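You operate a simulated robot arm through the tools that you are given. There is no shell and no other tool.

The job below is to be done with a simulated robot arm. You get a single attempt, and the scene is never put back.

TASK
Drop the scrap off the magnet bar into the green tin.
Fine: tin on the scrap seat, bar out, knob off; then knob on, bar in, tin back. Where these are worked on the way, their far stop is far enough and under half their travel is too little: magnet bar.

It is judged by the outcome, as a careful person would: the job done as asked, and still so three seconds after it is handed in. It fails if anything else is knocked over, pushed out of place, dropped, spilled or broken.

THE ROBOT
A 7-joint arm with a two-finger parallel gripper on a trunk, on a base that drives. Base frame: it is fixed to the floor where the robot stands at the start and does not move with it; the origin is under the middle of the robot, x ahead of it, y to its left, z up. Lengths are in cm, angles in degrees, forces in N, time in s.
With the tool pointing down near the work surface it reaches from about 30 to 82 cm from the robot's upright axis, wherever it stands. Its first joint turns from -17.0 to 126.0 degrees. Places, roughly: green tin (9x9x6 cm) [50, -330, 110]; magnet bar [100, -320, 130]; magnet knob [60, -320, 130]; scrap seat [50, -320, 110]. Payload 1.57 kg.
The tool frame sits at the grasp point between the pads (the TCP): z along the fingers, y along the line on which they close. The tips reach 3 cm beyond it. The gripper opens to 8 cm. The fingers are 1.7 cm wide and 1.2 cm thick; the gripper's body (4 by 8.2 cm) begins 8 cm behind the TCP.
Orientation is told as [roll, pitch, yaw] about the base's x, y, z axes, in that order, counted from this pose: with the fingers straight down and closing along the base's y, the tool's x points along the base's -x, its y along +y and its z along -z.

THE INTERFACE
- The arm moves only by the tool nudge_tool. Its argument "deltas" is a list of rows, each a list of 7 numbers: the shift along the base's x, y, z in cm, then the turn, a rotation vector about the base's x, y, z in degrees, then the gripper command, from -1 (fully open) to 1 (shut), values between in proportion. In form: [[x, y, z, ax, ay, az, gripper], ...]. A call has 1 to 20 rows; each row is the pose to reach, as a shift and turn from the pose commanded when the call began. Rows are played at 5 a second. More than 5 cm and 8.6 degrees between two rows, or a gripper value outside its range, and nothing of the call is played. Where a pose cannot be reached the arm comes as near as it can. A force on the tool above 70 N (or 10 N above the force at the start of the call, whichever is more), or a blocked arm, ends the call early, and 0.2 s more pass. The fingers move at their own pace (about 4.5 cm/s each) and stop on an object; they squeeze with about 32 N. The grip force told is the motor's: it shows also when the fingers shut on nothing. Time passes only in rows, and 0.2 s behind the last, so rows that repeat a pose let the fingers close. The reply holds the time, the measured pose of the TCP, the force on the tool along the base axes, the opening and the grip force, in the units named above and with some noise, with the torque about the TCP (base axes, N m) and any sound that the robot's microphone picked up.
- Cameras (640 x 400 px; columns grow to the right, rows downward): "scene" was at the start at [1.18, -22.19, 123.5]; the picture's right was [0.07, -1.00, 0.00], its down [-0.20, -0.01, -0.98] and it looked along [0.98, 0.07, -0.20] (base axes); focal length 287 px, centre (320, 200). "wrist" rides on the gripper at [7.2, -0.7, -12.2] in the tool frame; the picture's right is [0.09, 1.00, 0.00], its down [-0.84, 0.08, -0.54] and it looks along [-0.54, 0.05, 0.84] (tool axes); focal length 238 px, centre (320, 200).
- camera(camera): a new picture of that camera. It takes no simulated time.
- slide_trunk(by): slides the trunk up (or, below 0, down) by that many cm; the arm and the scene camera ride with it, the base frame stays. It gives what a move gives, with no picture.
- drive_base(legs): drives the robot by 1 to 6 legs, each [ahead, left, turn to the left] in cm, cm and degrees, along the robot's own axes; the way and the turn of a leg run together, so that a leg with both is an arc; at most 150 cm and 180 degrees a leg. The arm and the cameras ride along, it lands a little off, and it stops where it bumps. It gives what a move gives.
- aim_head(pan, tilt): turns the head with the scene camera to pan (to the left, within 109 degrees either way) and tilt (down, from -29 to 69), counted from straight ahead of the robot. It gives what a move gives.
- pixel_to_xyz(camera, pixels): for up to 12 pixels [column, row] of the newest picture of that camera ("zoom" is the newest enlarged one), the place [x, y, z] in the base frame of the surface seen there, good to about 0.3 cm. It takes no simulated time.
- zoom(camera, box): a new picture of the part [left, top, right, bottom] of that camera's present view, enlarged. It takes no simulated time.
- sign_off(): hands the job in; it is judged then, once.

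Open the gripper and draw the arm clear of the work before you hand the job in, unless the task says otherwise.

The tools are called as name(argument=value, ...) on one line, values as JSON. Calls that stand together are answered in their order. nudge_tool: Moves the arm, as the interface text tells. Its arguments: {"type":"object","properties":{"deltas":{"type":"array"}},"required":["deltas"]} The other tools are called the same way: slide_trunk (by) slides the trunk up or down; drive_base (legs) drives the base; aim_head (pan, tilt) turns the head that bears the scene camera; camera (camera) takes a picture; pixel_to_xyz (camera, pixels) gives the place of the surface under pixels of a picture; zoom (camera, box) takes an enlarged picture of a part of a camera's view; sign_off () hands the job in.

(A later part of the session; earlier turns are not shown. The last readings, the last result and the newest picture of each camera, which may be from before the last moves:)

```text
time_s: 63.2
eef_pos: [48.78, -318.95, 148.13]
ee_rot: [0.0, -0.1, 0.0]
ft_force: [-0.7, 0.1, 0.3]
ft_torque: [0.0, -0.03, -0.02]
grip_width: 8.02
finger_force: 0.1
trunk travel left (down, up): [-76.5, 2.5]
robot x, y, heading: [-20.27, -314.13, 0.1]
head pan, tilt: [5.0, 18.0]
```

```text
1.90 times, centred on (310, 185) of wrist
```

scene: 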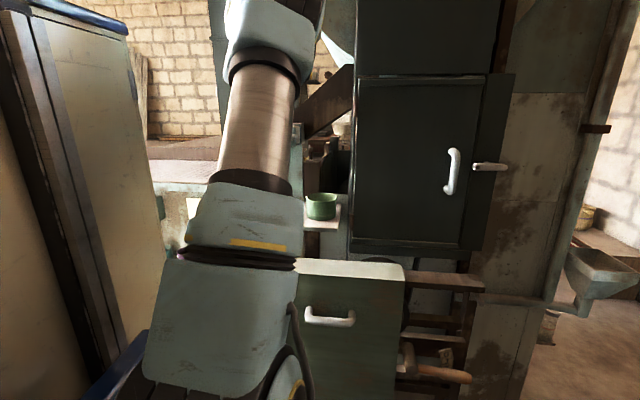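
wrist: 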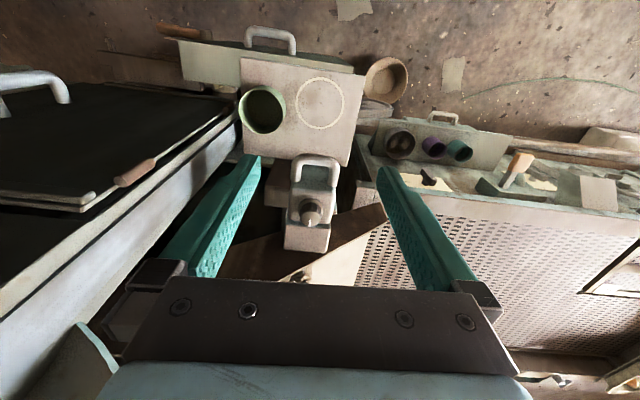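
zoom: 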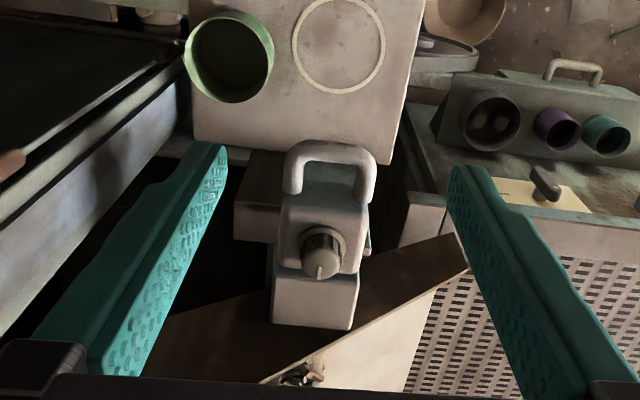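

The scrap appears at (300,275) just inside the chute's near wall. I zoom there, and measure handle, knob and scrap.

zoom(camera="wrist", box=[260, 200, 380, 290])

pixel_to_xyz(camera="wrist", pixels=[[300, 275], [310, 279], [317, 160], [297, 178], [334, 178], [310, 216], [312, 203], [290, 208], [306, 248], [317, 172], [345, 285], [320, 192]])

zoom(camera="wrist", box=[280, 145, 350, 260])

```text
4.44 times, centred on (320, 245) of wrist
```

zoom: 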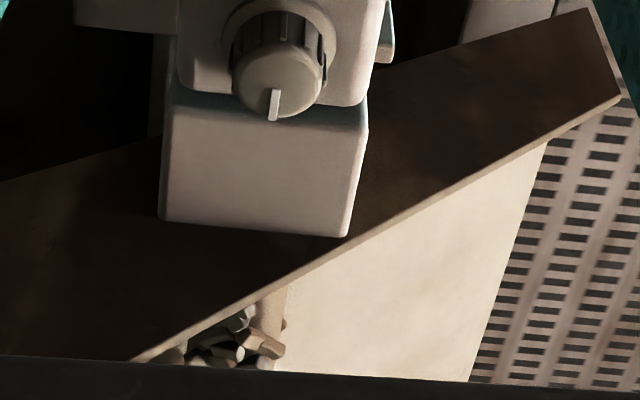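

```text
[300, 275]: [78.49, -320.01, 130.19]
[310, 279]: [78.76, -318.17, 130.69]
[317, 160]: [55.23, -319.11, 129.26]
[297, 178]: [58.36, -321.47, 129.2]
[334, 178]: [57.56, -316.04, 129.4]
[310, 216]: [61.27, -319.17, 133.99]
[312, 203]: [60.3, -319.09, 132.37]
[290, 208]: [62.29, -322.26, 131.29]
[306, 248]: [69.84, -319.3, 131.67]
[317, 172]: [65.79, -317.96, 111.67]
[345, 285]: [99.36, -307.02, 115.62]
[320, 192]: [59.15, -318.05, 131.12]
```

```text
3.48 times, centred on (315, 202) of wrist
```

zoom: 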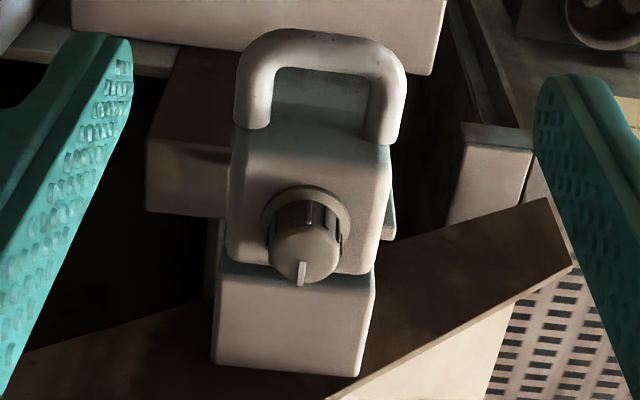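

The scrap cluster is at about (78.5,-319,130), so the bar must come about 26 cm toward me to lie over the seat. Now I refine the tin's rim position from this higher view.

zoom(camera="wrist", box=[225, 70, 355, 145])

pixel_to_xyz(camera="zoom", pixels=[[72, 200], [180, 90], [290, 200], [180, 310], [278, 160], [270, 250], [110, 290], [354, 165], [585, 160], [470, 45], [470, 285], [470, 165]])

```text
4.92 times, centred on (290, 108) of wrist
```

zoom: 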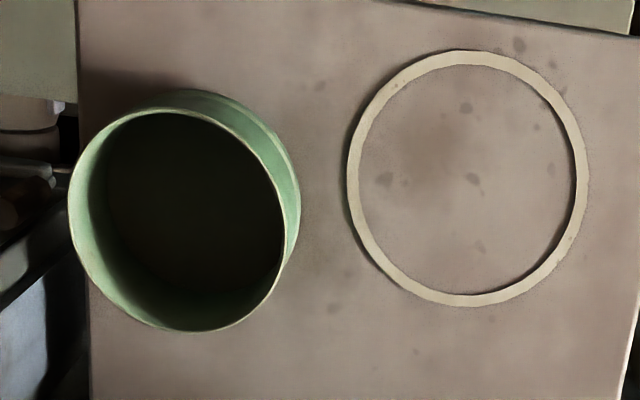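

```text
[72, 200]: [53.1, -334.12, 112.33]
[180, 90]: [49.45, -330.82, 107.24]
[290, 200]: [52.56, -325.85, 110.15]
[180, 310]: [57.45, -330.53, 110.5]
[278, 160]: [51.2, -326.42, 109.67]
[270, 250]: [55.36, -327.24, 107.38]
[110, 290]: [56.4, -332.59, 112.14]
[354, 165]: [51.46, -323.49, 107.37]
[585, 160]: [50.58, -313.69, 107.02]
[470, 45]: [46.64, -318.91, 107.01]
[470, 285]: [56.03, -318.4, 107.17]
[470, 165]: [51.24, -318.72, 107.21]
```

Tin centre comes out at about (53.5,-330.0), radius 4.1; seat ring centre (51.75,-318.7). I bring the gripper, half open and tilted 30 degrees toward the robot, to a pre-pose above the tin's left wall.

nudge_tool(deltas=[[-3, -1.5, -3, 0, -6, 0, 0], [-6, -3, -6, 0, -12, 0, 0], [-8, -4.5, -10, 0, -18, 0, 0], [-8.5, -6, -14, 0, -24, 0, 0], [-8.5, -7, -18, 0, -30, 0, 0], [-7, -7, -21.5, 0, -30, 0, 0], [-4, -7, -24.5, 0, -30, 0, 0], [-1, -7, -27.5, 0, -30, 0, 0]])

camera(camera="wrist")

camera(camera="scene")

```text
time_s: 65.0
eef_pos: [47.74, -325.95, 120.52]
ee_rot: [0.1, -30.1, -0.1]
ft_force: [-0.2, -0.5, 0.6]
ft_torque: [0.0, -0.01, -0.01]
grip_width: 3.98
finger_force: 0.1
trunk travel left (down, up): [-76.5, 2.5]
robot x, y, heading: [-20.15, -314.36, -0.2]
head pan, tilt: [5.0, 18.0]
```

```text
taken
```

wrist: 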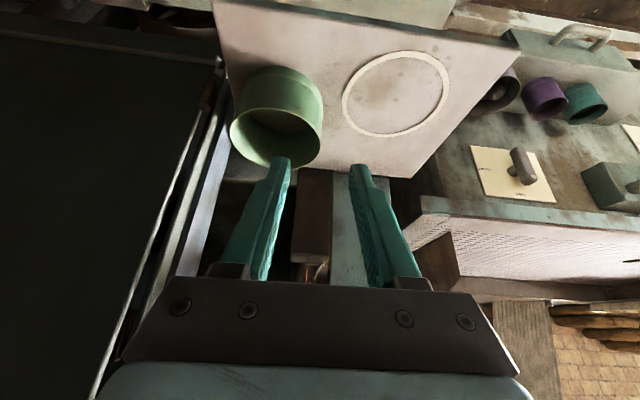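

```text
taken
```

scene: 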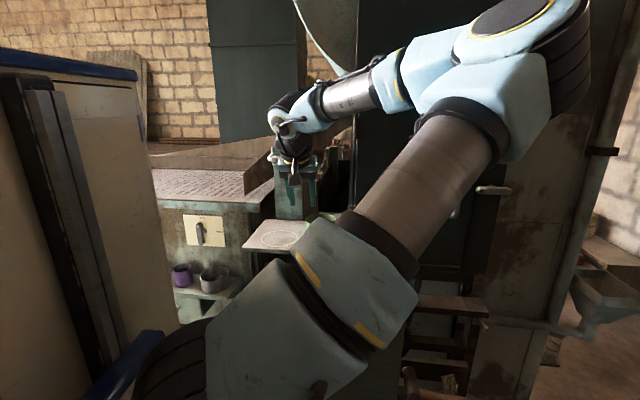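

The fingertips straddle the line of the tin's left wall (right rim at column 322 in the wrist view). The elbow swings right in the scene view; I check its distance from the door before descending.

pixel_to_xyz(camera="scene", pixels=[[540, 100], [590, 60], [480, 190], [430, 60], [350, 100], [470, 270], [620, 60]])

pixel_to_xyz(camera="wrist", pixels=[[322, 128], [318, 145], [232, 130], [276, 98], [270, 160], [300, 105], [395, 95], [395, 50], [395, 138], [345, 98], [448, 85]])

```text
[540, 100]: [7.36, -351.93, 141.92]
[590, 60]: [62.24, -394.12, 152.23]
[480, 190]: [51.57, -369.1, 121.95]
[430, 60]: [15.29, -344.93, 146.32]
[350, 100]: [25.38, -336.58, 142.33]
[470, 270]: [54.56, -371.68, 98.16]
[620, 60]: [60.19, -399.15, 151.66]
```

```text
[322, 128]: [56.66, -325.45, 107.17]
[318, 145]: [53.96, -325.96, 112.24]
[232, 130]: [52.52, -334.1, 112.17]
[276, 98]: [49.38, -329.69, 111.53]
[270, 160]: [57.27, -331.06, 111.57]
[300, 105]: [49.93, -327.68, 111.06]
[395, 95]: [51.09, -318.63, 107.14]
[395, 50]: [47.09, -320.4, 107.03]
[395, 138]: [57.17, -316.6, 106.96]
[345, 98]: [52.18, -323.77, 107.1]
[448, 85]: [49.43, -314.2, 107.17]
```

Elbow is well clear of the door. Fingers line up with the wall at y≈-326, so I go down along the tool axis about 11 cm to pinch height.

nudge_tool(deltas=[[1.5, 0, -2.6, 0, 0, 0, 0], [3, -0.05, -5.2, 0, 0, 0, 0], [4.5, -0.1, -7.8, 0, 0, 0, 0], [5.5, -0.1, -9.3, 0, 0, 0, 0]])

camera(camera="wrist")

```text
time_s: 66.0
eef_pos: [53.43, -326.12, 111.33]
ee_rot: [0.1, -30.1, 0.0]
ft_force: [-0.3, 1.0, -0.2]
ft_torque: [-0.03, 0.0, -0.02]
grip_width: 4.0
finger_force: 0.1
trunk travel left (down, up): [-76.5, 2.5]
robot x, y, heading: [-20.1, -313.64, -0.0]
head pan, tilt: [5.0, 18.0]
```

```text
taken
```

wrist: 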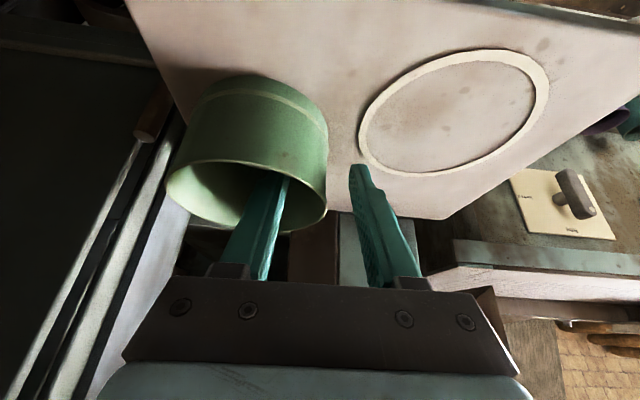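

One finger is inside the tin (270,215) and the other outside (365,210), with no contact force. I close the gripper on the wall and hold.

nudge_tool(deltas=[[0, 0, 0, 0, 0, 0, 0.5], [0, 0, 0, 0, 0, 0, 1], [0, 0, 0, 0, 0, 0, 1], [0, 0, 0, 0, 0, 0, 1], [0, 0, 0, 0, 0, 0, 1]])

camera(camera="wrist")

```text
time_s: 67.2
eef_pos: [53.44, -326.04, 111.2]
ee_rot: [-0.1, -30.1, 0.1]
ft_force: [-0.1, -0.2, 0.2]
ft_torque: [0.0, -0.02, 0.0]
grip_width: 0.99
finger_force: 27.7
trunk travel left (down, up): [-76.5, 2.5]
robot x, y, heading: [-20.15, -313.98, -0.3]
head pan, tilt: [5.0, 18.0]
```

```text
taken
```

wrist: 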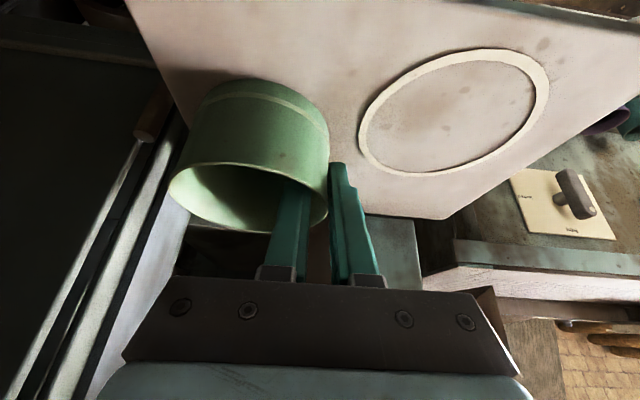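

The tin wall is pinched (opening 0.99, grip 27.7 N). I lift straight up 2.5 cm and check that the tin hangs firm.

nudge_tool(deltas=[[0, 0, 0.8, 0, 0, 0, 1], [0, 0, 1.6, 0, 0, 0, 1], [0, 0, 2.5, 0, 0, 0, 1], [0, 0, 2.5, 0, 0, 0, 1]])

camera(camera="wrist")

```text
time_s: 68.2
eef_pos: [53.29, -326.03, 113.7]
ee_rot: [0.0, -30.1, -0.1]
ft_force: [-0.6, -0.3, -1.2]
ft_torque: [0.01, 0.01, -0.01]
grip_width: 1.02
finger_force: 28.1
trunk travel left (down, up): [-76.5, 2.5]
robot x, y, heading: [-20.26, -313.93, 0.2]
head pan, tilt: [5.0, 18.0]
```

```text
taken
```

wrist: 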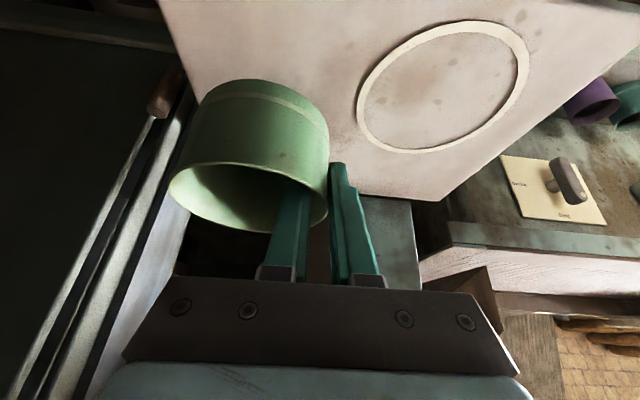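

The tin lifted cleanly with the grip steady. I carry it over to the ring: +11.3 cm in y, -1.65 cm in x.

nudge_tool(deltas=[[-0.3, 2, 0, 0, 0, 0, 1], [-0.6, 4.2, 0, 0, 0, 0, 1], [-0.9, 6.4, 0, 0, 0, 0, 1], [-1.2, 8.6, 0, 0, 0, 0, 1], [-1.5, 10.3, 0, 0, 0, 0, 1], [-1.6, 11.3, 0, 0, 0, 0, 1], [-1.6, 11.3, 0, 0, 0, 0, 1]])

camera(camera="wrist")

camera(camera="scene")

```text
time_s: 69.8
eef_pos: [51.82, -314.97, 113.65]
ee_rot: [0.0, -30.1, 0.1]
ft_force: [-0.5, 0.1, -1.5]
ft_torque: [0.05, 0.0, -0.02]
grip_width: 1.01
finger_force: 28.3
trunk travel left (down, up): [-76.5, 2.5]
robot x, y, heading: [-19.85, -314.01, 0.2]
head pan, tilt: [5.0, 18.0]
```

```text
taken
```

wrist: 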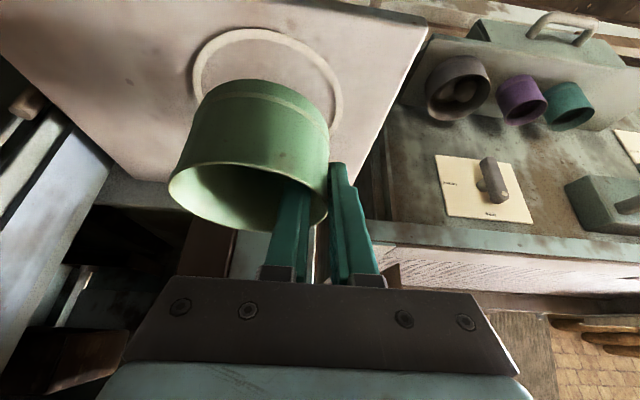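

```text
taken
```

scene: 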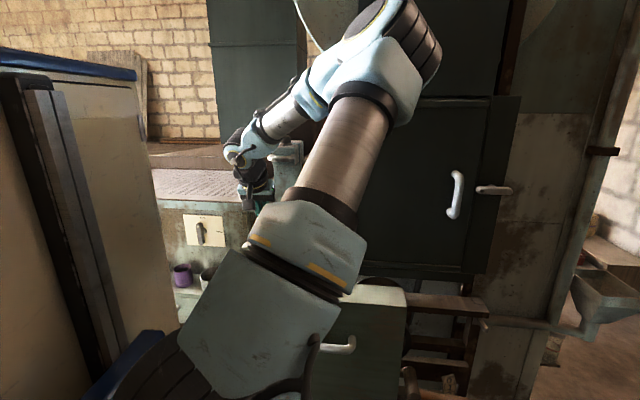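

The tin is above the ring. I measure the tin and ring in this view to confirm alignment before lowering.

pixel_to_xyz(camera="wrist", pixels=[[172, 180], [322, 212], [326, 195], [250, 162], [235, 100], [300, 110], [200, 100], [195, 75], [336, 105], [262, 34], [262, 220], [222, 75]])

```text
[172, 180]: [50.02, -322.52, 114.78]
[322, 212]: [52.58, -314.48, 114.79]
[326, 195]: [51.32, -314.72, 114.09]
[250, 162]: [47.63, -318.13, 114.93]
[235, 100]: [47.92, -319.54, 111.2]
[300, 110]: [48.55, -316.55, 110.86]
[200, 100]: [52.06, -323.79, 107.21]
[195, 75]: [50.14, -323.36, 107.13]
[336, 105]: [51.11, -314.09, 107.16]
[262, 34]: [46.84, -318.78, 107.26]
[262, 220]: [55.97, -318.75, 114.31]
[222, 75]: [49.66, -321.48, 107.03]
```

Tin centre (51.8,-318.65) matches the ring centre (51.8,-318.8). I lower it 2.4 cm onto the seat.

nudge_tool(deltas=[[0, 0, -0.8, 0, 0, 0, 1], [0, 0, -1.6, 0, 0, 0, 1], [0, 0, -2.1, 0, 0, 0, 1], [0, -0.05, -2.4, 0, 0, 0, 1], [0, -0.05, -2.4, 0, 0, 0, 1]])

camera(camera="wrist")

```text
time_s: 71.0
eef_pos: [51.78, -314.95, 111.36]
ee_rot: [0.0, -30.2, 0.0]
ft_force: [0.7, -0.4, -1.2]
ft_torque: [0.03, 0.0, 0.02]
grip_width: 1.0
finger_force: 28.2
trunk travel left (down, up): [-76.5, 2.5]
robot x, y, heading: [-20.34, -314.02, 0.1]
head pan, tilt: [5.0, 18.0]
```

```text
taken
```

wrist: 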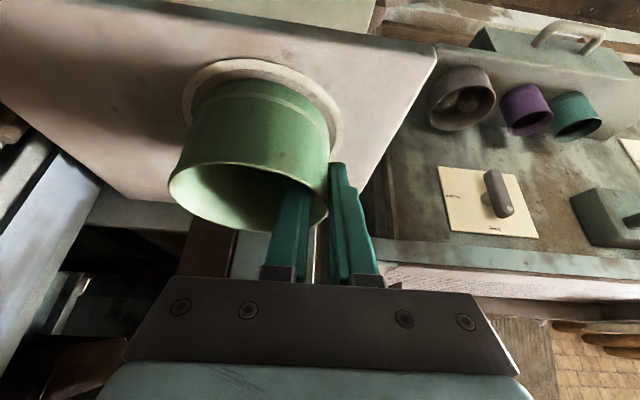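

The force still shows the tin's weight hanging (-1.2 N), so it's a few millimetres above the seat. I lower in small steps.

nudge_tool(deltas=[[0, 0, -0.1, 0, 0, 0, 1], [0, 0, -0.2, 0, 0, 0, 1], [0, 0, -0.2, 0, 0, 0, 1]])

pixel_to_xyz(camera="wrist", pixels=[[257, 62], [257, 70], [257, 84], [257, 92], [190, 108], [338, 128], [250, 160], [172, 180], [326, 200], [262, 222], [320, 215]])

```text
time_s: 71.8
eef_pos: [51.73, -314.89, 111.29]
ee_rot: [0.0, -30.3, 0.0]
ft_force: [-0.2, -2.5, 12.2]
ft_torque: [-0.39, 0.38, 0.04]
grip_width: 1.03
finger_force: 28.0
trunk travel left (down, up): [-76.5, 2.5]
robot x, y, heading: [-19.97, -314.29, -0.1]
head pan, tilt: [5.0, 18.0]
```

```text
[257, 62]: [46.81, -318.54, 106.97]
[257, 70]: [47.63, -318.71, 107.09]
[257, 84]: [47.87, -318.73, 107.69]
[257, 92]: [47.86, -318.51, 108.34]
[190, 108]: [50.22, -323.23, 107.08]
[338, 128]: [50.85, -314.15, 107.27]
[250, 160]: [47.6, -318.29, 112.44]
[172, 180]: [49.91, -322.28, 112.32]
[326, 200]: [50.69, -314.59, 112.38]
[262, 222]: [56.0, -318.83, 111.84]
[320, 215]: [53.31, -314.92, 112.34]
```

The tin is down on the seat (12 N upward contact), centred within the ring. I release by opening the fingers to 3.5 cm.

nudge_tool(deltas=[[0, 0, 0.15, 0, 0, 0, 0.7], [0, 0, 0.15, 0, 0, 0, 0.4], [0, 0, 0.15, 0, 0, 0, 0.1], [0, 0, 0.15, 0, 0, 0, 0.1]])

camera(camera="wrist")

```text
time_s: 72.8
eef_pos: [51.66, -314.78, 111.37]
ee_rot: [0.0, -30.1, 0.0]
ft_force: [0.1, -0.4, -0.4]
ft_torque: [-0.01, 0.02, 0.01]
grip_width: 3.6
finger_force: 0.1
trunk travel left (down, up): [-76.5, 2.5]
robot x, y, heading: [-20.34, -313.98, -0.1]
head pan, tilt: [5.0, 18.0]
```

```text
taken
```

wrist: 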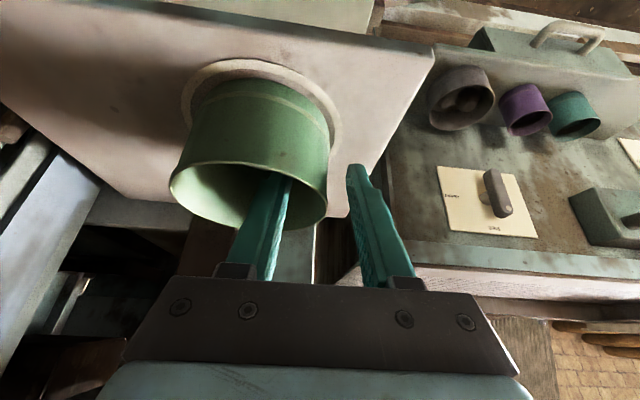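

The tin stands free on the ring. I retract along the tool axis, then rise, straighten the tool and see whether a 90 degree yaw is reachable for gripping the bail.

nudge_tool(deltas=[[-1.5, 0, 2.6, 0, 0, 0, 0.1], [-3, 0, 5.2, 0, 0, 0, 0.1], [-5, 0, 8.6, 0, 0, 0, 0.1], [-8, -1, 12, 0, 0, 0, 0.1], [-11, -2, 15.5, 0, 0, 0, 0.1], [-13, -3, 19.5, 0, 0, 0, 0.1], [-13, -4, 24, 0, 0, 0, 0.1], [-13, -4, 28, 0, 0, 0, 0.1], [-12, -4, 30, 0, 7.5, 0, 0.1], [-10, -4, 31, 0, 15, 0, 0.1], [-8, -4, 31, 0, 22.5, 0, 0.1], [-7, -4, 31, 0, 30, 0, 0.1]])

camera(camera="scene")

camera(camera="wrist")

```text
time_s: 75.4
eef_pos: [44.88, -319.0, 142.33]
ee_rot: [0.0, 0.1, -0.1]
ft_force: [0.2, -0.1, 0.4]
ft_torque: [0.06, -0.01, -0.03]
grip_width: 3.59
finger_force: 0.0
trunk travel left (down, up): [-76.5, 2.5]
robot x, y, heading: [-20.16, -314.07, 0.3]
head pan, tilt: [5.0, 18.0]
```

```text
taken
```

scene: 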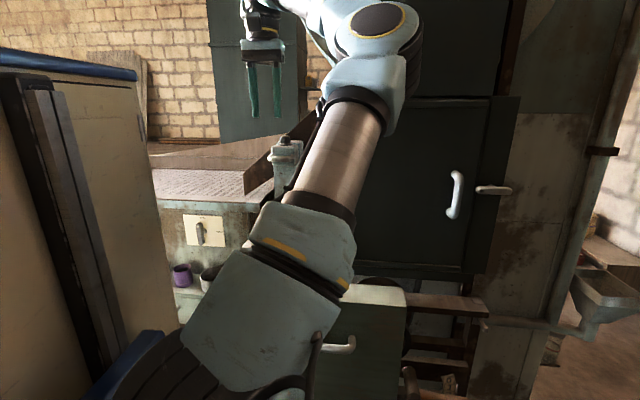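

```text
taken
```

wrist: 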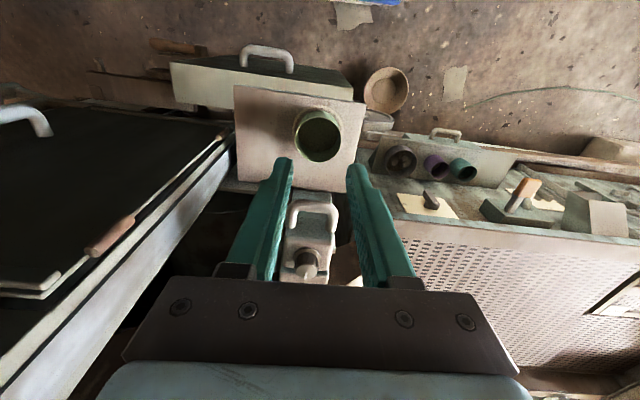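

The tin sits on the ring at (320,135) in the wrist view. I try yawing the gripper +90 degrees in the free space here.

nudge_tool(deltas=[[0, 0, 0, 0, 0, 8, 0.1], [0, 0, 0, 0, 0, 16, 0.1], [0, 0, 0, 0, 0, 24, 0.1], [0, 0, 0, 0, 0, 32, 0.1], [0, 0, 0, 0, 0, 40, 0.1], [0, 0, 0, 0, 0, 48, 0.1], [0, 0, 0, 0, 0, 56, 0.1], [0, 0, 0, 0, 0, 64, 0.1], [0, 0, 0, 0, 0, 72, 0.1], [0, 0, 0, 0, 0, 80, 0.1], [0, 0, 0, 0, 0, 88, 0.1], [0, 0, 0, 0, 0, 90, 0.1]])

camera(camera="scene")

camera(camera="wrist")

```text
time_s: 78.0
eef_pos: [28.39, -309.78, 132.74]
ee_rot: [-0.1, -0.7, 89.0]
ft_force: [-0.1, -0.2, -0.1]
ft_torque: [0.03, 0.01, 0.0]
grip_width: 3.6
finger_force: 0.0
out of reach, approached as far as the arm can: row 6, 7, 8, 9, 10, 11, 12
trunk travel left (down, up): [-76.5, 2.5]
robot x, y, heading: [-19.93, -314.1, 0.3]
head pan, tilt: [5.0, 18.0]
```

```text
taken
```

scene: 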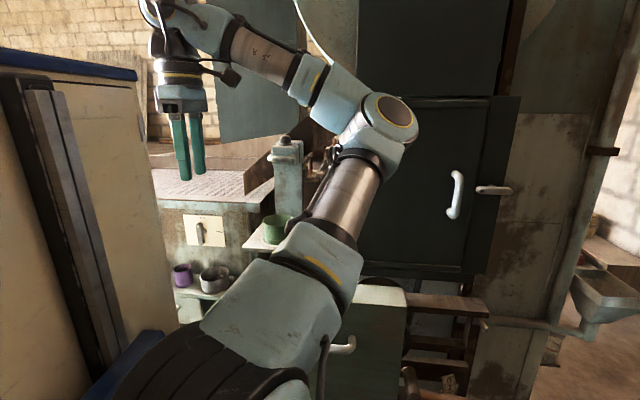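

```text
taken
```

wrist: 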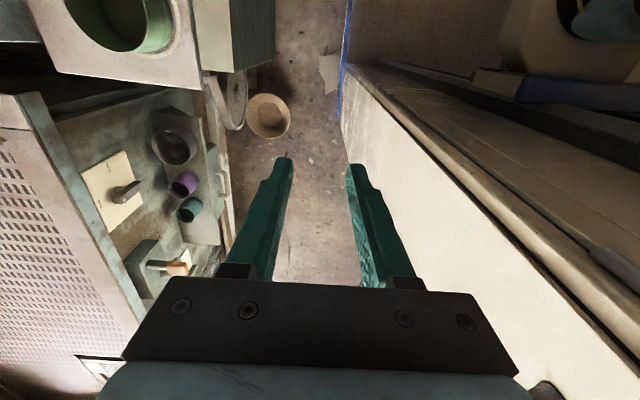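

At +90 yaw the arm couldn't hold the place (it drifted to (28,-310)), so a wrist joint limits that side beyond about +45 here. I go back and try the negative yaw side.

nudge_tool(deltas=[[1.2, -0.8, 1, 0, 0, -8.5, 0.1], [2.5, -1.5, 2, 0, 0, -17, 0.1], [3.8, -2.3, 3, 0, 0, -25.5, 0.1], [5, -3, 4, 0, 0, -34, 0.1], [6.2, -3.8, 5, 0, 0, -42.5, 0.1], [7.5, -4.5, 6, 0, 0, -51, 0.1], [8.7, -5.3, 7, 0, 0, -59.5, 0.1], [10, -6, 8, 0, 0, -68, 0.1], [11.2, -7, 9, 0, 0, -76.5, 0.1], [12.5, -8, 9.3, 0, 0, -85, 0.1], [13.6, -8.5, 9.3, 0, 0, -93.5, 0.1], [13.6, -8.5, 9.3, 0, 0, -102, 0.1], [13.6, -8.5, 9.3, 0, 0, -110.5, 0.1], [13.6, -8.5, 9.3, 0, 0, -119, 0.1], [13.6, -8.5, 9.3, 0, 0, -127.5, 0.1], [13.6, -8.5, 9.3, 0, 0, -136, 0.1], [13.6, -8.5, 9.3, 0, 0, -144.5, 0.1], [13.6, -8.5, 9.3, 0, 0, -153, 0.1], [13.6, -8.5, 9.3, 0, 0, -161, 0.1], [13.6, -8.5, 9.3, 0, 0, -169, 0.1]])

camera(camera="scene")

camera(camera="wrist")

```text
time_s: 82.2
eef_pos: [41.81, -318.68, 141.97]
ee_rot: [0.0, -0.1, -79.2]
ft_force: [0.8, -0.2, 0.5]
ft_torque: [-0.02, 0.01, -0.02]
grip_width: 3.6
finger_force: 0.0
trunk travel left (down, up): [-76.5, 2.5]
robot x, y, heading: [-20.16, -314.03, 0.1]
head pan, tilt: [5.0, 18.0]
```

```text
taken
```

scene: 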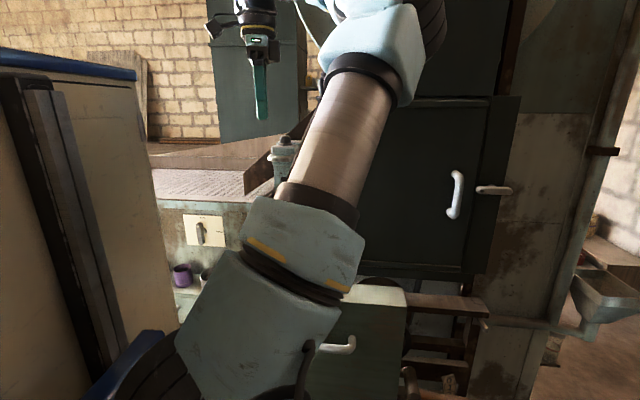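

```text
taken
```

wrist: 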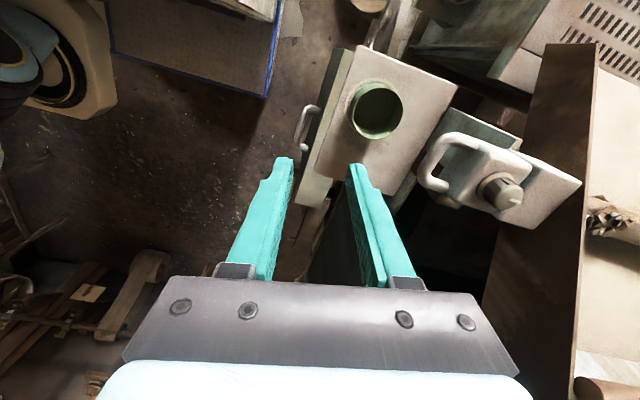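

Negative yaw works (-79° held at the spot), and this view shows bail (440,165), knob (500,190), tin (375,110) and scrap (610,220). I zoom to measure the bail and block faces accurately.

zoom(camera="wrist", box=[400, 110, 600, 240])

pixel_to_xyz(camera="wrist", pixels=[[432, 165], [424, 178], [440, 150], [435, 157], [475, 143], [447, 187], [462, 178], [470, 150], [498, 190], [510, 190], [480, 195], [520, 200]])

```text
3.08 times, centred on (500, 175) of wrist
```

zoom: 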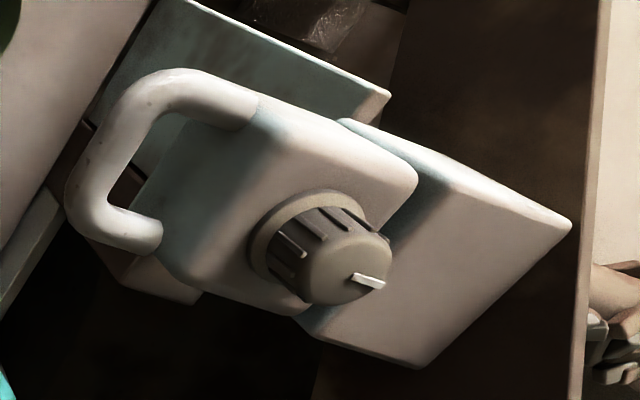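

```text
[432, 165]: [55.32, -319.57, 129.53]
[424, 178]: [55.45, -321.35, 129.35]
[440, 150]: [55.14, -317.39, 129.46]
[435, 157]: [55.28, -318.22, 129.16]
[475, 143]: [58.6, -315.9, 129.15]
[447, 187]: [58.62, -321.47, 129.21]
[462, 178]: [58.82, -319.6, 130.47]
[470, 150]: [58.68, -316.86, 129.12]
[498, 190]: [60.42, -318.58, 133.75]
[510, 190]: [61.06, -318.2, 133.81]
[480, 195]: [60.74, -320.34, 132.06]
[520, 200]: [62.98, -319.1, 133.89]
```

Crossbar centre is about (55.2,-318.75,128.6), block face at x≈58.5, so a finger fits in the gap. I bring the gripper, opened 3 cm and yawed to -90°, over the crossbar at z 136.

nudge_tool(deltas=[[2, 0, 0, 0, 0, -4, 0.25], [5, 0, 0, 0, 0, -8, 0.25], [8, 0, -1, 0, 0, -10.8, 0.25], [11, 0, -3, 0, 0, -10.8, 0.25], [13.3, 0, -5, 0, 0, -10.8, 0.25], [13.4, 0, -6, 0, 0, -10.8, 0.25], [13.4, 0, -6, 0, 0, -10.8, 0.25]])

camera(camera="wrist")

camera(camera="scene")

```text
time_s: 83.8
eef_pos: [55.11, -319.04, 136.02]
ee_rot: [0.0, 0.0, -89.9]
ft_force: [-0.9, 0.8, -0.6]
ft_torque: [-0.04, 0.0, 0.0]
grip_width: 3.0
finger_force: 0.0
trunk travel left (down, up): [-76.5, 2.5]
robot x, y, heading: [-19.88, -313.91, -0.1]
head pan, tilt: [5.0, 18.0]
```

```text
taken
```

wrist: 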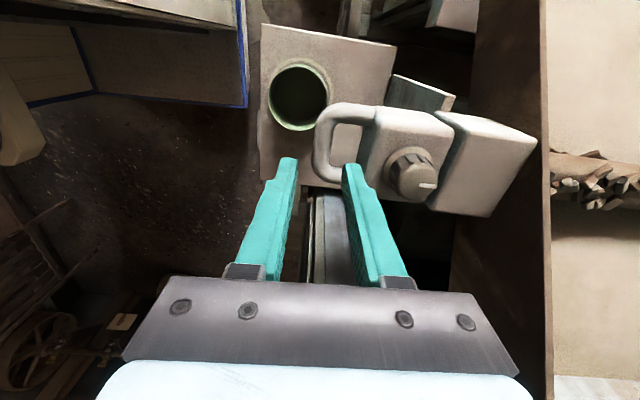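

```text
taken
```

scene: 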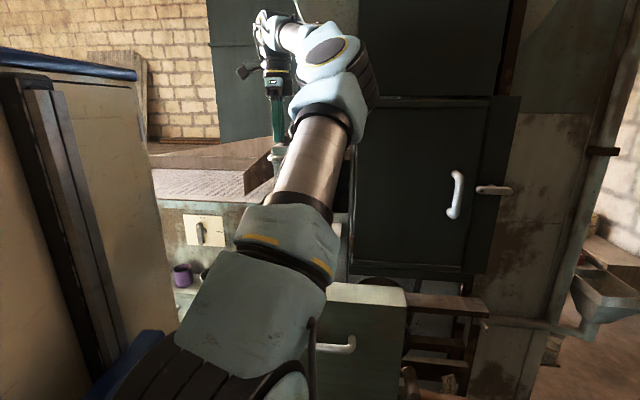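

The crossbar (322,150) lies between the finger planes (297 and 345). I measure it once more here, plus where the scrap lies along the bar.

pixel_to_xyz(camera="wrist", pixels=[[322, 150], [330, 165], [316, 150], [340, 140], [365, 150], [368, 170], [345, 115], [560, 175], [600, 185], [635, 200], [630, 175], [300, 95]])

zoom(camera="wrist", box=[260, 60, 460, 240])

zoom(camera="wrist", box=[520, 120, 640, 240])

```text
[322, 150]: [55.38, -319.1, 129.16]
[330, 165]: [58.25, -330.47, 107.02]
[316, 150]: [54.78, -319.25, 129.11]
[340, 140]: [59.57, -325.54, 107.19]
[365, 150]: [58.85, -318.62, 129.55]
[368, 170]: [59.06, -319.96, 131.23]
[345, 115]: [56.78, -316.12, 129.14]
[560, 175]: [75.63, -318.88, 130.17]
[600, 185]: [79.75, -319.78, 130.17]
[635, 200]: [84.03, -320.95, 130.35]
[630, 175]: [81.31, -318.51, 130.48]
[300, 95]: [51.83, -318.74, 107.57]
```

```text
2.22 times, centred on (360, 150) of wrist
```

zoom: 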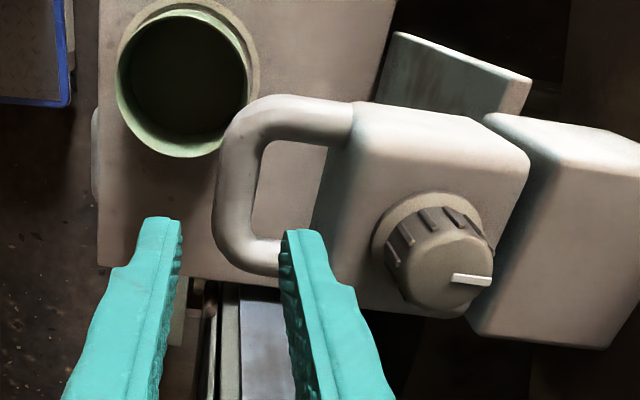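

```text
3.33 times, centred on (580, 180) of wrist
```

zoom: 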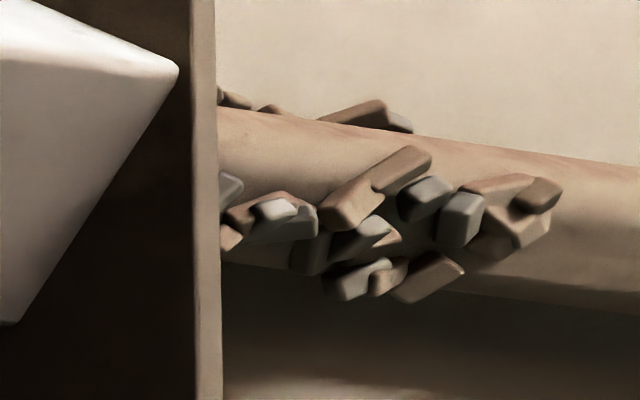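

Scrap lies on the bar from x≈74 to 84. Crossbar centre is x≈55.3, so I descend 6.4 cm with a 0.15 cm shift to straddle it.

nudge_tool(deltas=[[0.15, 0.1, -2, 0, 0, 0, 0.25], [0.15, 0.15, -4, 0, 0, 0, 0.25], [0.15, 0.15, -5.5, 0, 0, 0, 0.25], [0.15, 0.15, -6.4, 0, 0, 0, 0.25]])

camera(camera="wrist")

```text
time_s: 84.8
eef_pos: [55.57, -318.92, 129.58]
ee_rot: [0.0, -0.1, -89.8]
ft_force: [0.5, 0.4, 0.2]
ft_torque: [0.0, -0.02, -0.02]
grip_width: 2.98
finger_force: 0.0
trunk travel left (down, up): [-76.5, 2.5]
robot x, y, heading: [-20.17, -313.97, 0.0]
head pan, tilt: [5.0, 18.0]
```

```text
taken
```

wrist: 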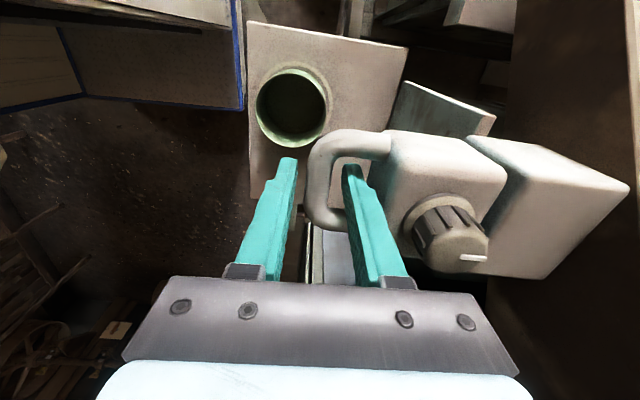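

The right finger is inside the bail and the left in front of it, without contact. I close on the crossbar.

nudge_tool(deltas=[[0, 0, 0, 0, 0, 0, 0.6], [0, 0, 0, 0, 0, 0, 1], [0, 0, 0, 0, 0, 0, 1], [0, 0, 0, 0, 0, 0, 1]])

camera(camera="wrist")

```text
time_s: 85.8
eef_pos: [55.24, -318.8, 129.47]
ee_rot: [-0.1, -0.1, -89.8]
ft_force: [-16.6, 0.0, -7.8]
ft_torque: [-0.2, 0.21, -0.54]
grip_width: 1.61
finger_force: 31.6
trunk travel left (down, up): [-76.5, 2.5]
robot x, y, heading: [-20.54, -313.85, -0.2]
head pan, tilt: [5.0, 18.0]
```

```text
taken
```

wrist: 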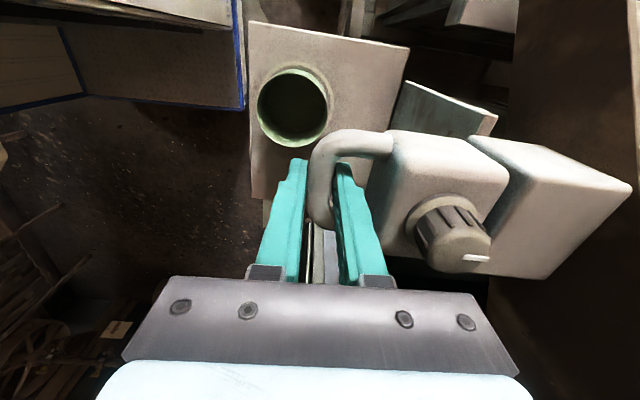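

The crossbar is gripped (1.61 cm, 31.6 N) with a slight offset force. I pull toward -x slowly for the first 5 cm and watch the force.

nudge_tool(deltas=[[-0.5, 0, 0, 0, 0, 0, 1], [-1.2, 0, 0, 0, 0, 0, 1], [-2, 0, 0, 0, 0, 0, 1], [-3, 0, 0, 0, 0, 0, 1], [-4, 0, 0, 0, 0, 0, 1], [-5, 0, 0, 0, 0, 0, 1]])

camera(camera="wrist")

```text
time_s: 87.2
eef_pos: [50.47, -318.73, 129.73]
ee_rot: [-0.1, -0.1, -89.7]
ft_force: [0.0, 14.5, -18.3]
ft_torque: [0.2, -0.03, -0.57]
grip_width: 1.69
finger_force: 32.5
trunk travel left (down, up): [-76.5, 2.5]
robot x, y, heading: [-20.17, -314.38, 0.1]
head pan, tilt: [5.0, 18.0]
```

```text
taken
```

wrist: 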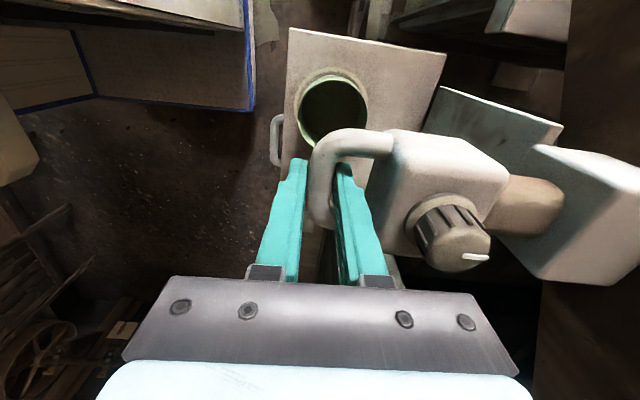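

The bar slides out well (rod visible at (530,205)), with small side forces (+14 N y, -18 N z). I ease these with a slight +y/-z correction and continue pulling.

nudge_tool(deltas=[[-0.5, 0.15, -0.15, 0, 0, 0, 1], [-1.2, 0.2, -0.25, 0, 0, 0, 1], [-2, 0.2, -0.25, 0, 0, 0, 1], [-3, 0.2, -0.25, 0, 0, 0, 1], [-4, 0.2, -0.25, 0, 0, 0, 1], [-5, 0.2, -0.25, 0, 0, 0, 1]])

```text
time_s: 88.6
eef_pos: [45.43, -318.48, 129.5]
ee_rot: [0.1, -0.1, -89.9]
ft_force: [-0.6, 10.0, 20.0]
ft_torque: [0.09, -0.02, -0.56]
grip_width: 1.66
finger_force: 32.0
trunk travel left (down, up): [-76.5, 2.5]
robot x, y, heading: [-20.1, -313.91, 0.3]
head pan, tilt: [5.0, 18.0]
```

The z force swung to +20 N, so I put back half the z correction and keep pulling another 6 cm.

nudge_tool(deltas=[[-0.5, 0.05, 0.1, 0, 0, 0, 1], [-1.5, 0.1, 0.12, 0, 0, 0, 1], [-2.5, 0.1, 0.12, 0, 0, 0, 1], [-3.5, 0.1, 0.12, 0, 0, 0, 1], [-4.5, 0.1, 0.12, 0, 0, 0, 1], [-5.5, 0.1, 0.12, 0, 0, 0, 1], [-6.5, 0.1, 0.12, 0, 0, 0, 1]])

camera(camera="wrist")

camera(camera="scene")

```text
time_s: 90.2
eef_pos: [39.0, -318.35, 129.56]
ee_rot: [0.0, -0.1, -89.8]
ft_force: [0.5, 21.8, -6.4]
ft_torque: [0.33, -0.03, -0.59]
grip_width: 1.64
finger_force: 31.9
trunk travel left (down, up): [-76.5, 2.5]
robot x, y, heading: [-20.13, -313.86, 0.2]
head pan, tilt: [5.0, 18.0]
```

```text
taken
```

wrist: 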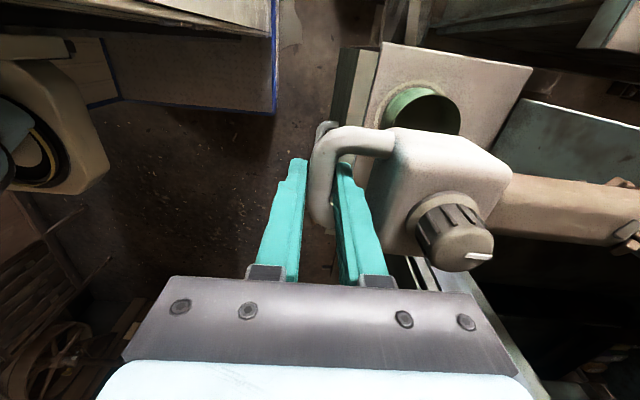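

```text
taken
```

scene: 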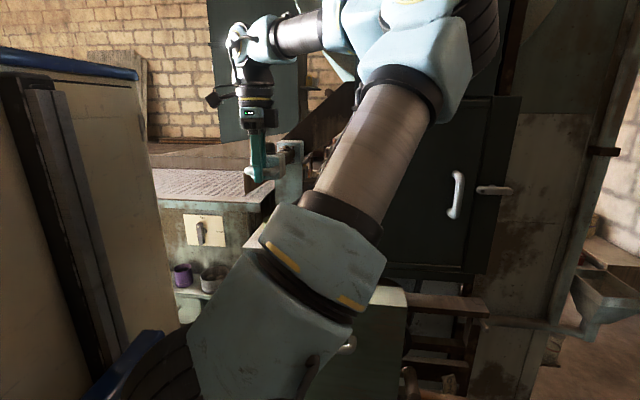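

Sixteen cm are out with modest side force (+22 N y). I correct +0.15 in y and pull on.

nudge_tool(deltas=[[-0.5, 0.15, 0.03, 0, 0, 0, 1], [-1.5, 0.2, 0.05, 0, 0, 0, 1], [-2.5, 0.2, 0.05, 0, 0, 0, 1], [-3.5, 0.2, 0.05, 0, 0, 0, 1], [-4.5, 0.2, 0.05, 0, 0, 0, 1], [-5.5, 0.2, 0.05, 0, 0, 0, 1], [-6.5, 0.2, 0.05, 0, 0, 0, 1]])

camera(camera="wrist")

```text
time_s: 91.8
eef_pos: [32.5, -318.05, 129.63]
ee_rot: [-0.2, -0.1, -89.9]
ft_force: [1.6, 19.7, -11.6]
ft_torque: [0.42, 0.0, -0.56]
grip_width: 1.65
finger_force: 31.1
trunk travel left (down, up): [-76.5, 2.5]
robot x, y, heading: [-20.19, -313.93, -0.1]
head pan, tilt: [5.0, 18.0]
```

```text
taken
```

wrist: 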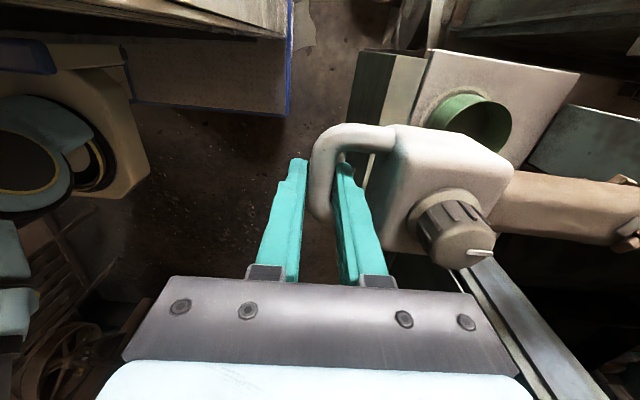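

The bar drifts toward +y as it comes out (its axis is slightly skewed), which explains the +20 N. I continue with a matching y drift, in small rows, watching for the stop.

nudge_tool(deltas=[[-0.5, 0.15, -0.03, 0, 0, 0, 1], [-1.2, 0.18, -0.05, 0, 0, 0, 1], [-2, 0.2, -0.05, 0, 0, 0, 1], [-2.8, 0.23, -0.05, 0, 0, 0, 1], [-3.6, 0.26, -0.05, 0, 0, 0, 1], [-4.4, 0.29, -0.05, 0, 0, 0, 1], [-5.2, 0.32, -0.05, 0, 0, 0, 1]])

camera(camera="wrist")

camera(camera="scene")

```text
time_s: 93.3
eef_pos: [29.43, -317.97, 129.54]
ee_rot: [1.2, 0.4, -90.5]
ft_force: [38.1, 5.5, -8.9]
ft_torque: [0.35, -0.39, -0.56]
grip_width: 1.63
finger_force: 31.7
trunk travel left (down, up): [-76.5, 2.5]
robot x, y, heading: [-19.84, -313.9, -0.1]
head pan, tilt: [5.0, 18.0]
stopped in row 7: the force on the tool passed its limit at 72 N (the readings are from after the stop); the commanded pose is now the measured one
```

```text
taken
```

wrist: 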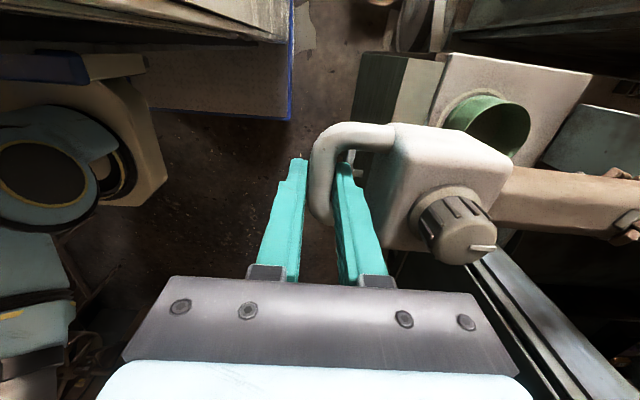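

```text
taken
```

scene: 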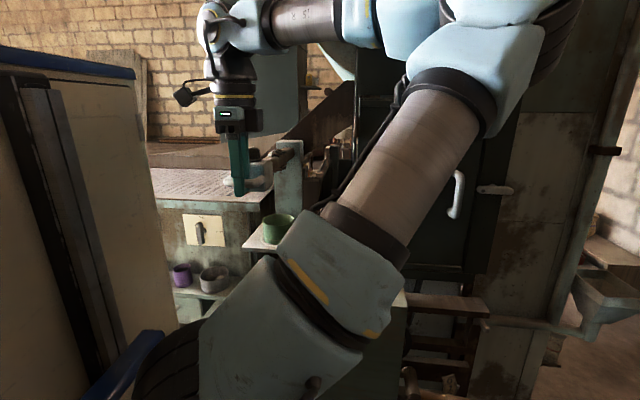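

The pull ended against the far stop at about 26 cm of travel (72 N). I zoom to check where the scrap hangs relative to the tin.

zoom(camera="scene", box=[220, 120, 340, 250])

pixel_to_xyz(camera="scene", pixels=[[295, 155], [285, 150], [278, 225], [258, 178], [240, 182], [262, 235]])

pixel_to_xyz(camera="wrist", pixels=[[630, 220], [620, 178], [600, 200], [530, 195], [490, 125], [330, 160], [470, 240], [483, 247], [445, 215], [400, 170]])

```text
3.08 times, centred on (280, 185) of scene
```

zoom: 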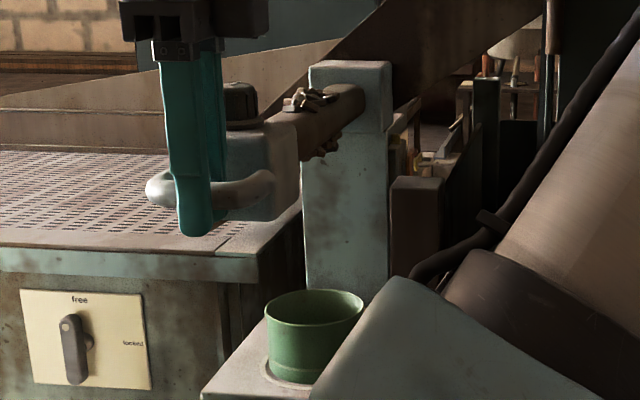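

```text
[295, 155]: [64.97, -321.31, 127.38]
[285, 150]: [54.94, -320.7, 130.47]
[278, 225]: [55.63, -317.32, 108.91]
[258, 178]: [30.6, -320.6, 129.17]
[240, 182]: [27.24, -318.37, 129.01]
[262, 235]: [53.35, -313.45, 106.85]
```

```text
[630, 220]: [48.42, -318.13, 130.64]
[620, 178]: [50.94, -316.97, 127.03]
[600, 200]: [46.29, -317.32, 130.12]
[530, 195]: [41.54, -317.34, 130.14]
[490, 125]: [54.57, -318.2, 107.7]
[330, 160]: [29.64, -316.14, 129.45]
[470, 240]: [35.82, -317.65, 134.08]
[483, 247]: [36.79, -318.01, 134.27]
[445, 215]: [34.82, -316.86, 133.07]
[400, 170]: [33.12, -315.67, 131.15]
```

The scrap now hangs at x≈48-58 right over the tin (tin centre x≈51.8). I ease the tension, open the fingers and rise off the bail.

nudge_tool(deltas=[[0.2, 0, 0, 0, 0, 0, 1], [0.2, 0, 0, 0, 0, 0, 0.6], [0.2, 0, 0, 0, 0, 0, 0.25], [0.2, 0, 0, 0, 0, 0, 0.25]])

camera(camera="wrist")

```text
time_s: 94.3
eef_pos: [28.88, -317.97, 129.74]
ee_rot: [0.9, 0.2, -90.3]
ft_force: [-0.5, 0.2, -0.1]
ft_torque: [-0.02, -0.01, 0.01]
grip_width: 3.01
finger_force: 0.1
trunk travel left (down, up): [-76.5, 2.5]
robot x, y, heading: [-20.1, -314.01, -0.1]
head pan, tilt: [5.0, 18.0]
```

```text
taken
```

wrist: 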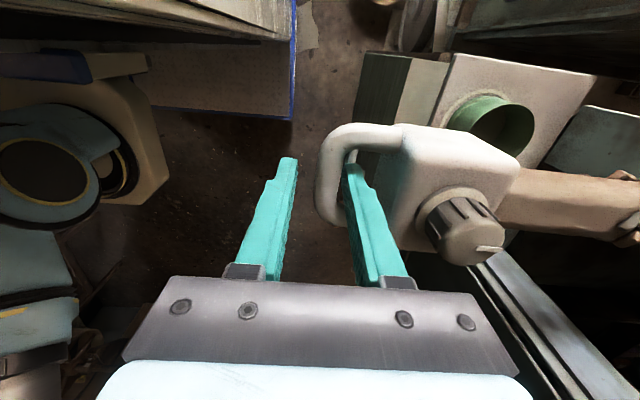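

The bar stayed put and the fingers are free. I rise 10 cm straight up and look at the knob from above.

nudge_tool(deltas=[[0, 0, 2, 0, 0, 0, 0.25], [0, 0, 4.5, 0, 0, 0, 0.25], [0, 0, 7.5, 0, 0, 0, 0.25], [0, 0, 11, 0, 0, 0, 0.25]])

camera(camera="wrist")

zoom(camera="wrist", box=[320, 90, 480, 220])

zoom(camera="scene", box=[200, 110, 340, 250])

```text
time_s: 95.3
eef_pos: [28.93, -318.08, 140.69]
ee_rot: [0.8, 0.2, -90.3]
ft_force: [-0.4, -0.3, -0.7]
ft_torque: [0.01, -0.03, 0.01]
grip_width: 2.99
finger_force: 0.1
trunk travel left (down, up): [-76.5, 2.5]
robot x, y, heading: [-19.93, -314.16, -0.1]
head pan, tilt: [5.0, 18.0]
```

```text
taken
```

wrist: 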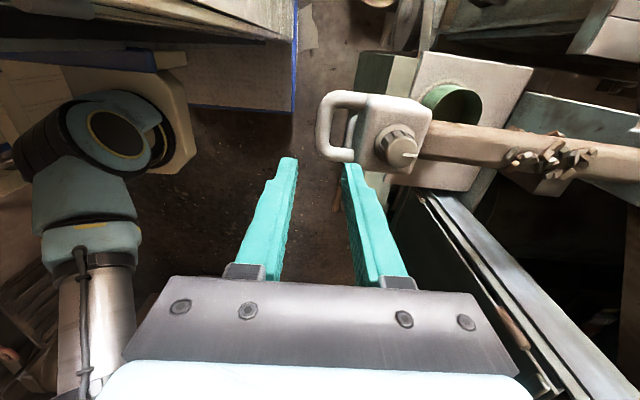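

```text
3.08 times, centred on (400, 155) of wrist
```

zoom: 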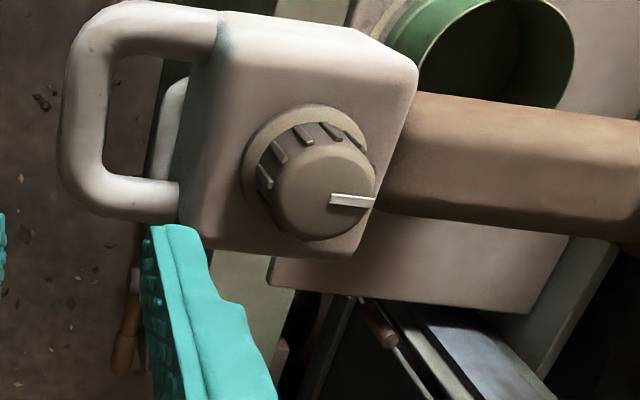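

```text
2.86 times, centred on (270, 180) of scene
```

zoom: 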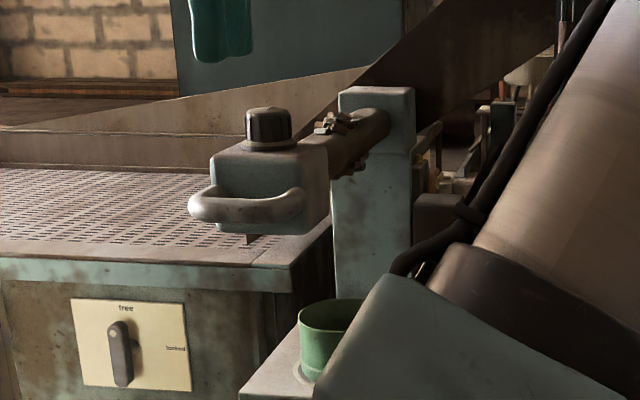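

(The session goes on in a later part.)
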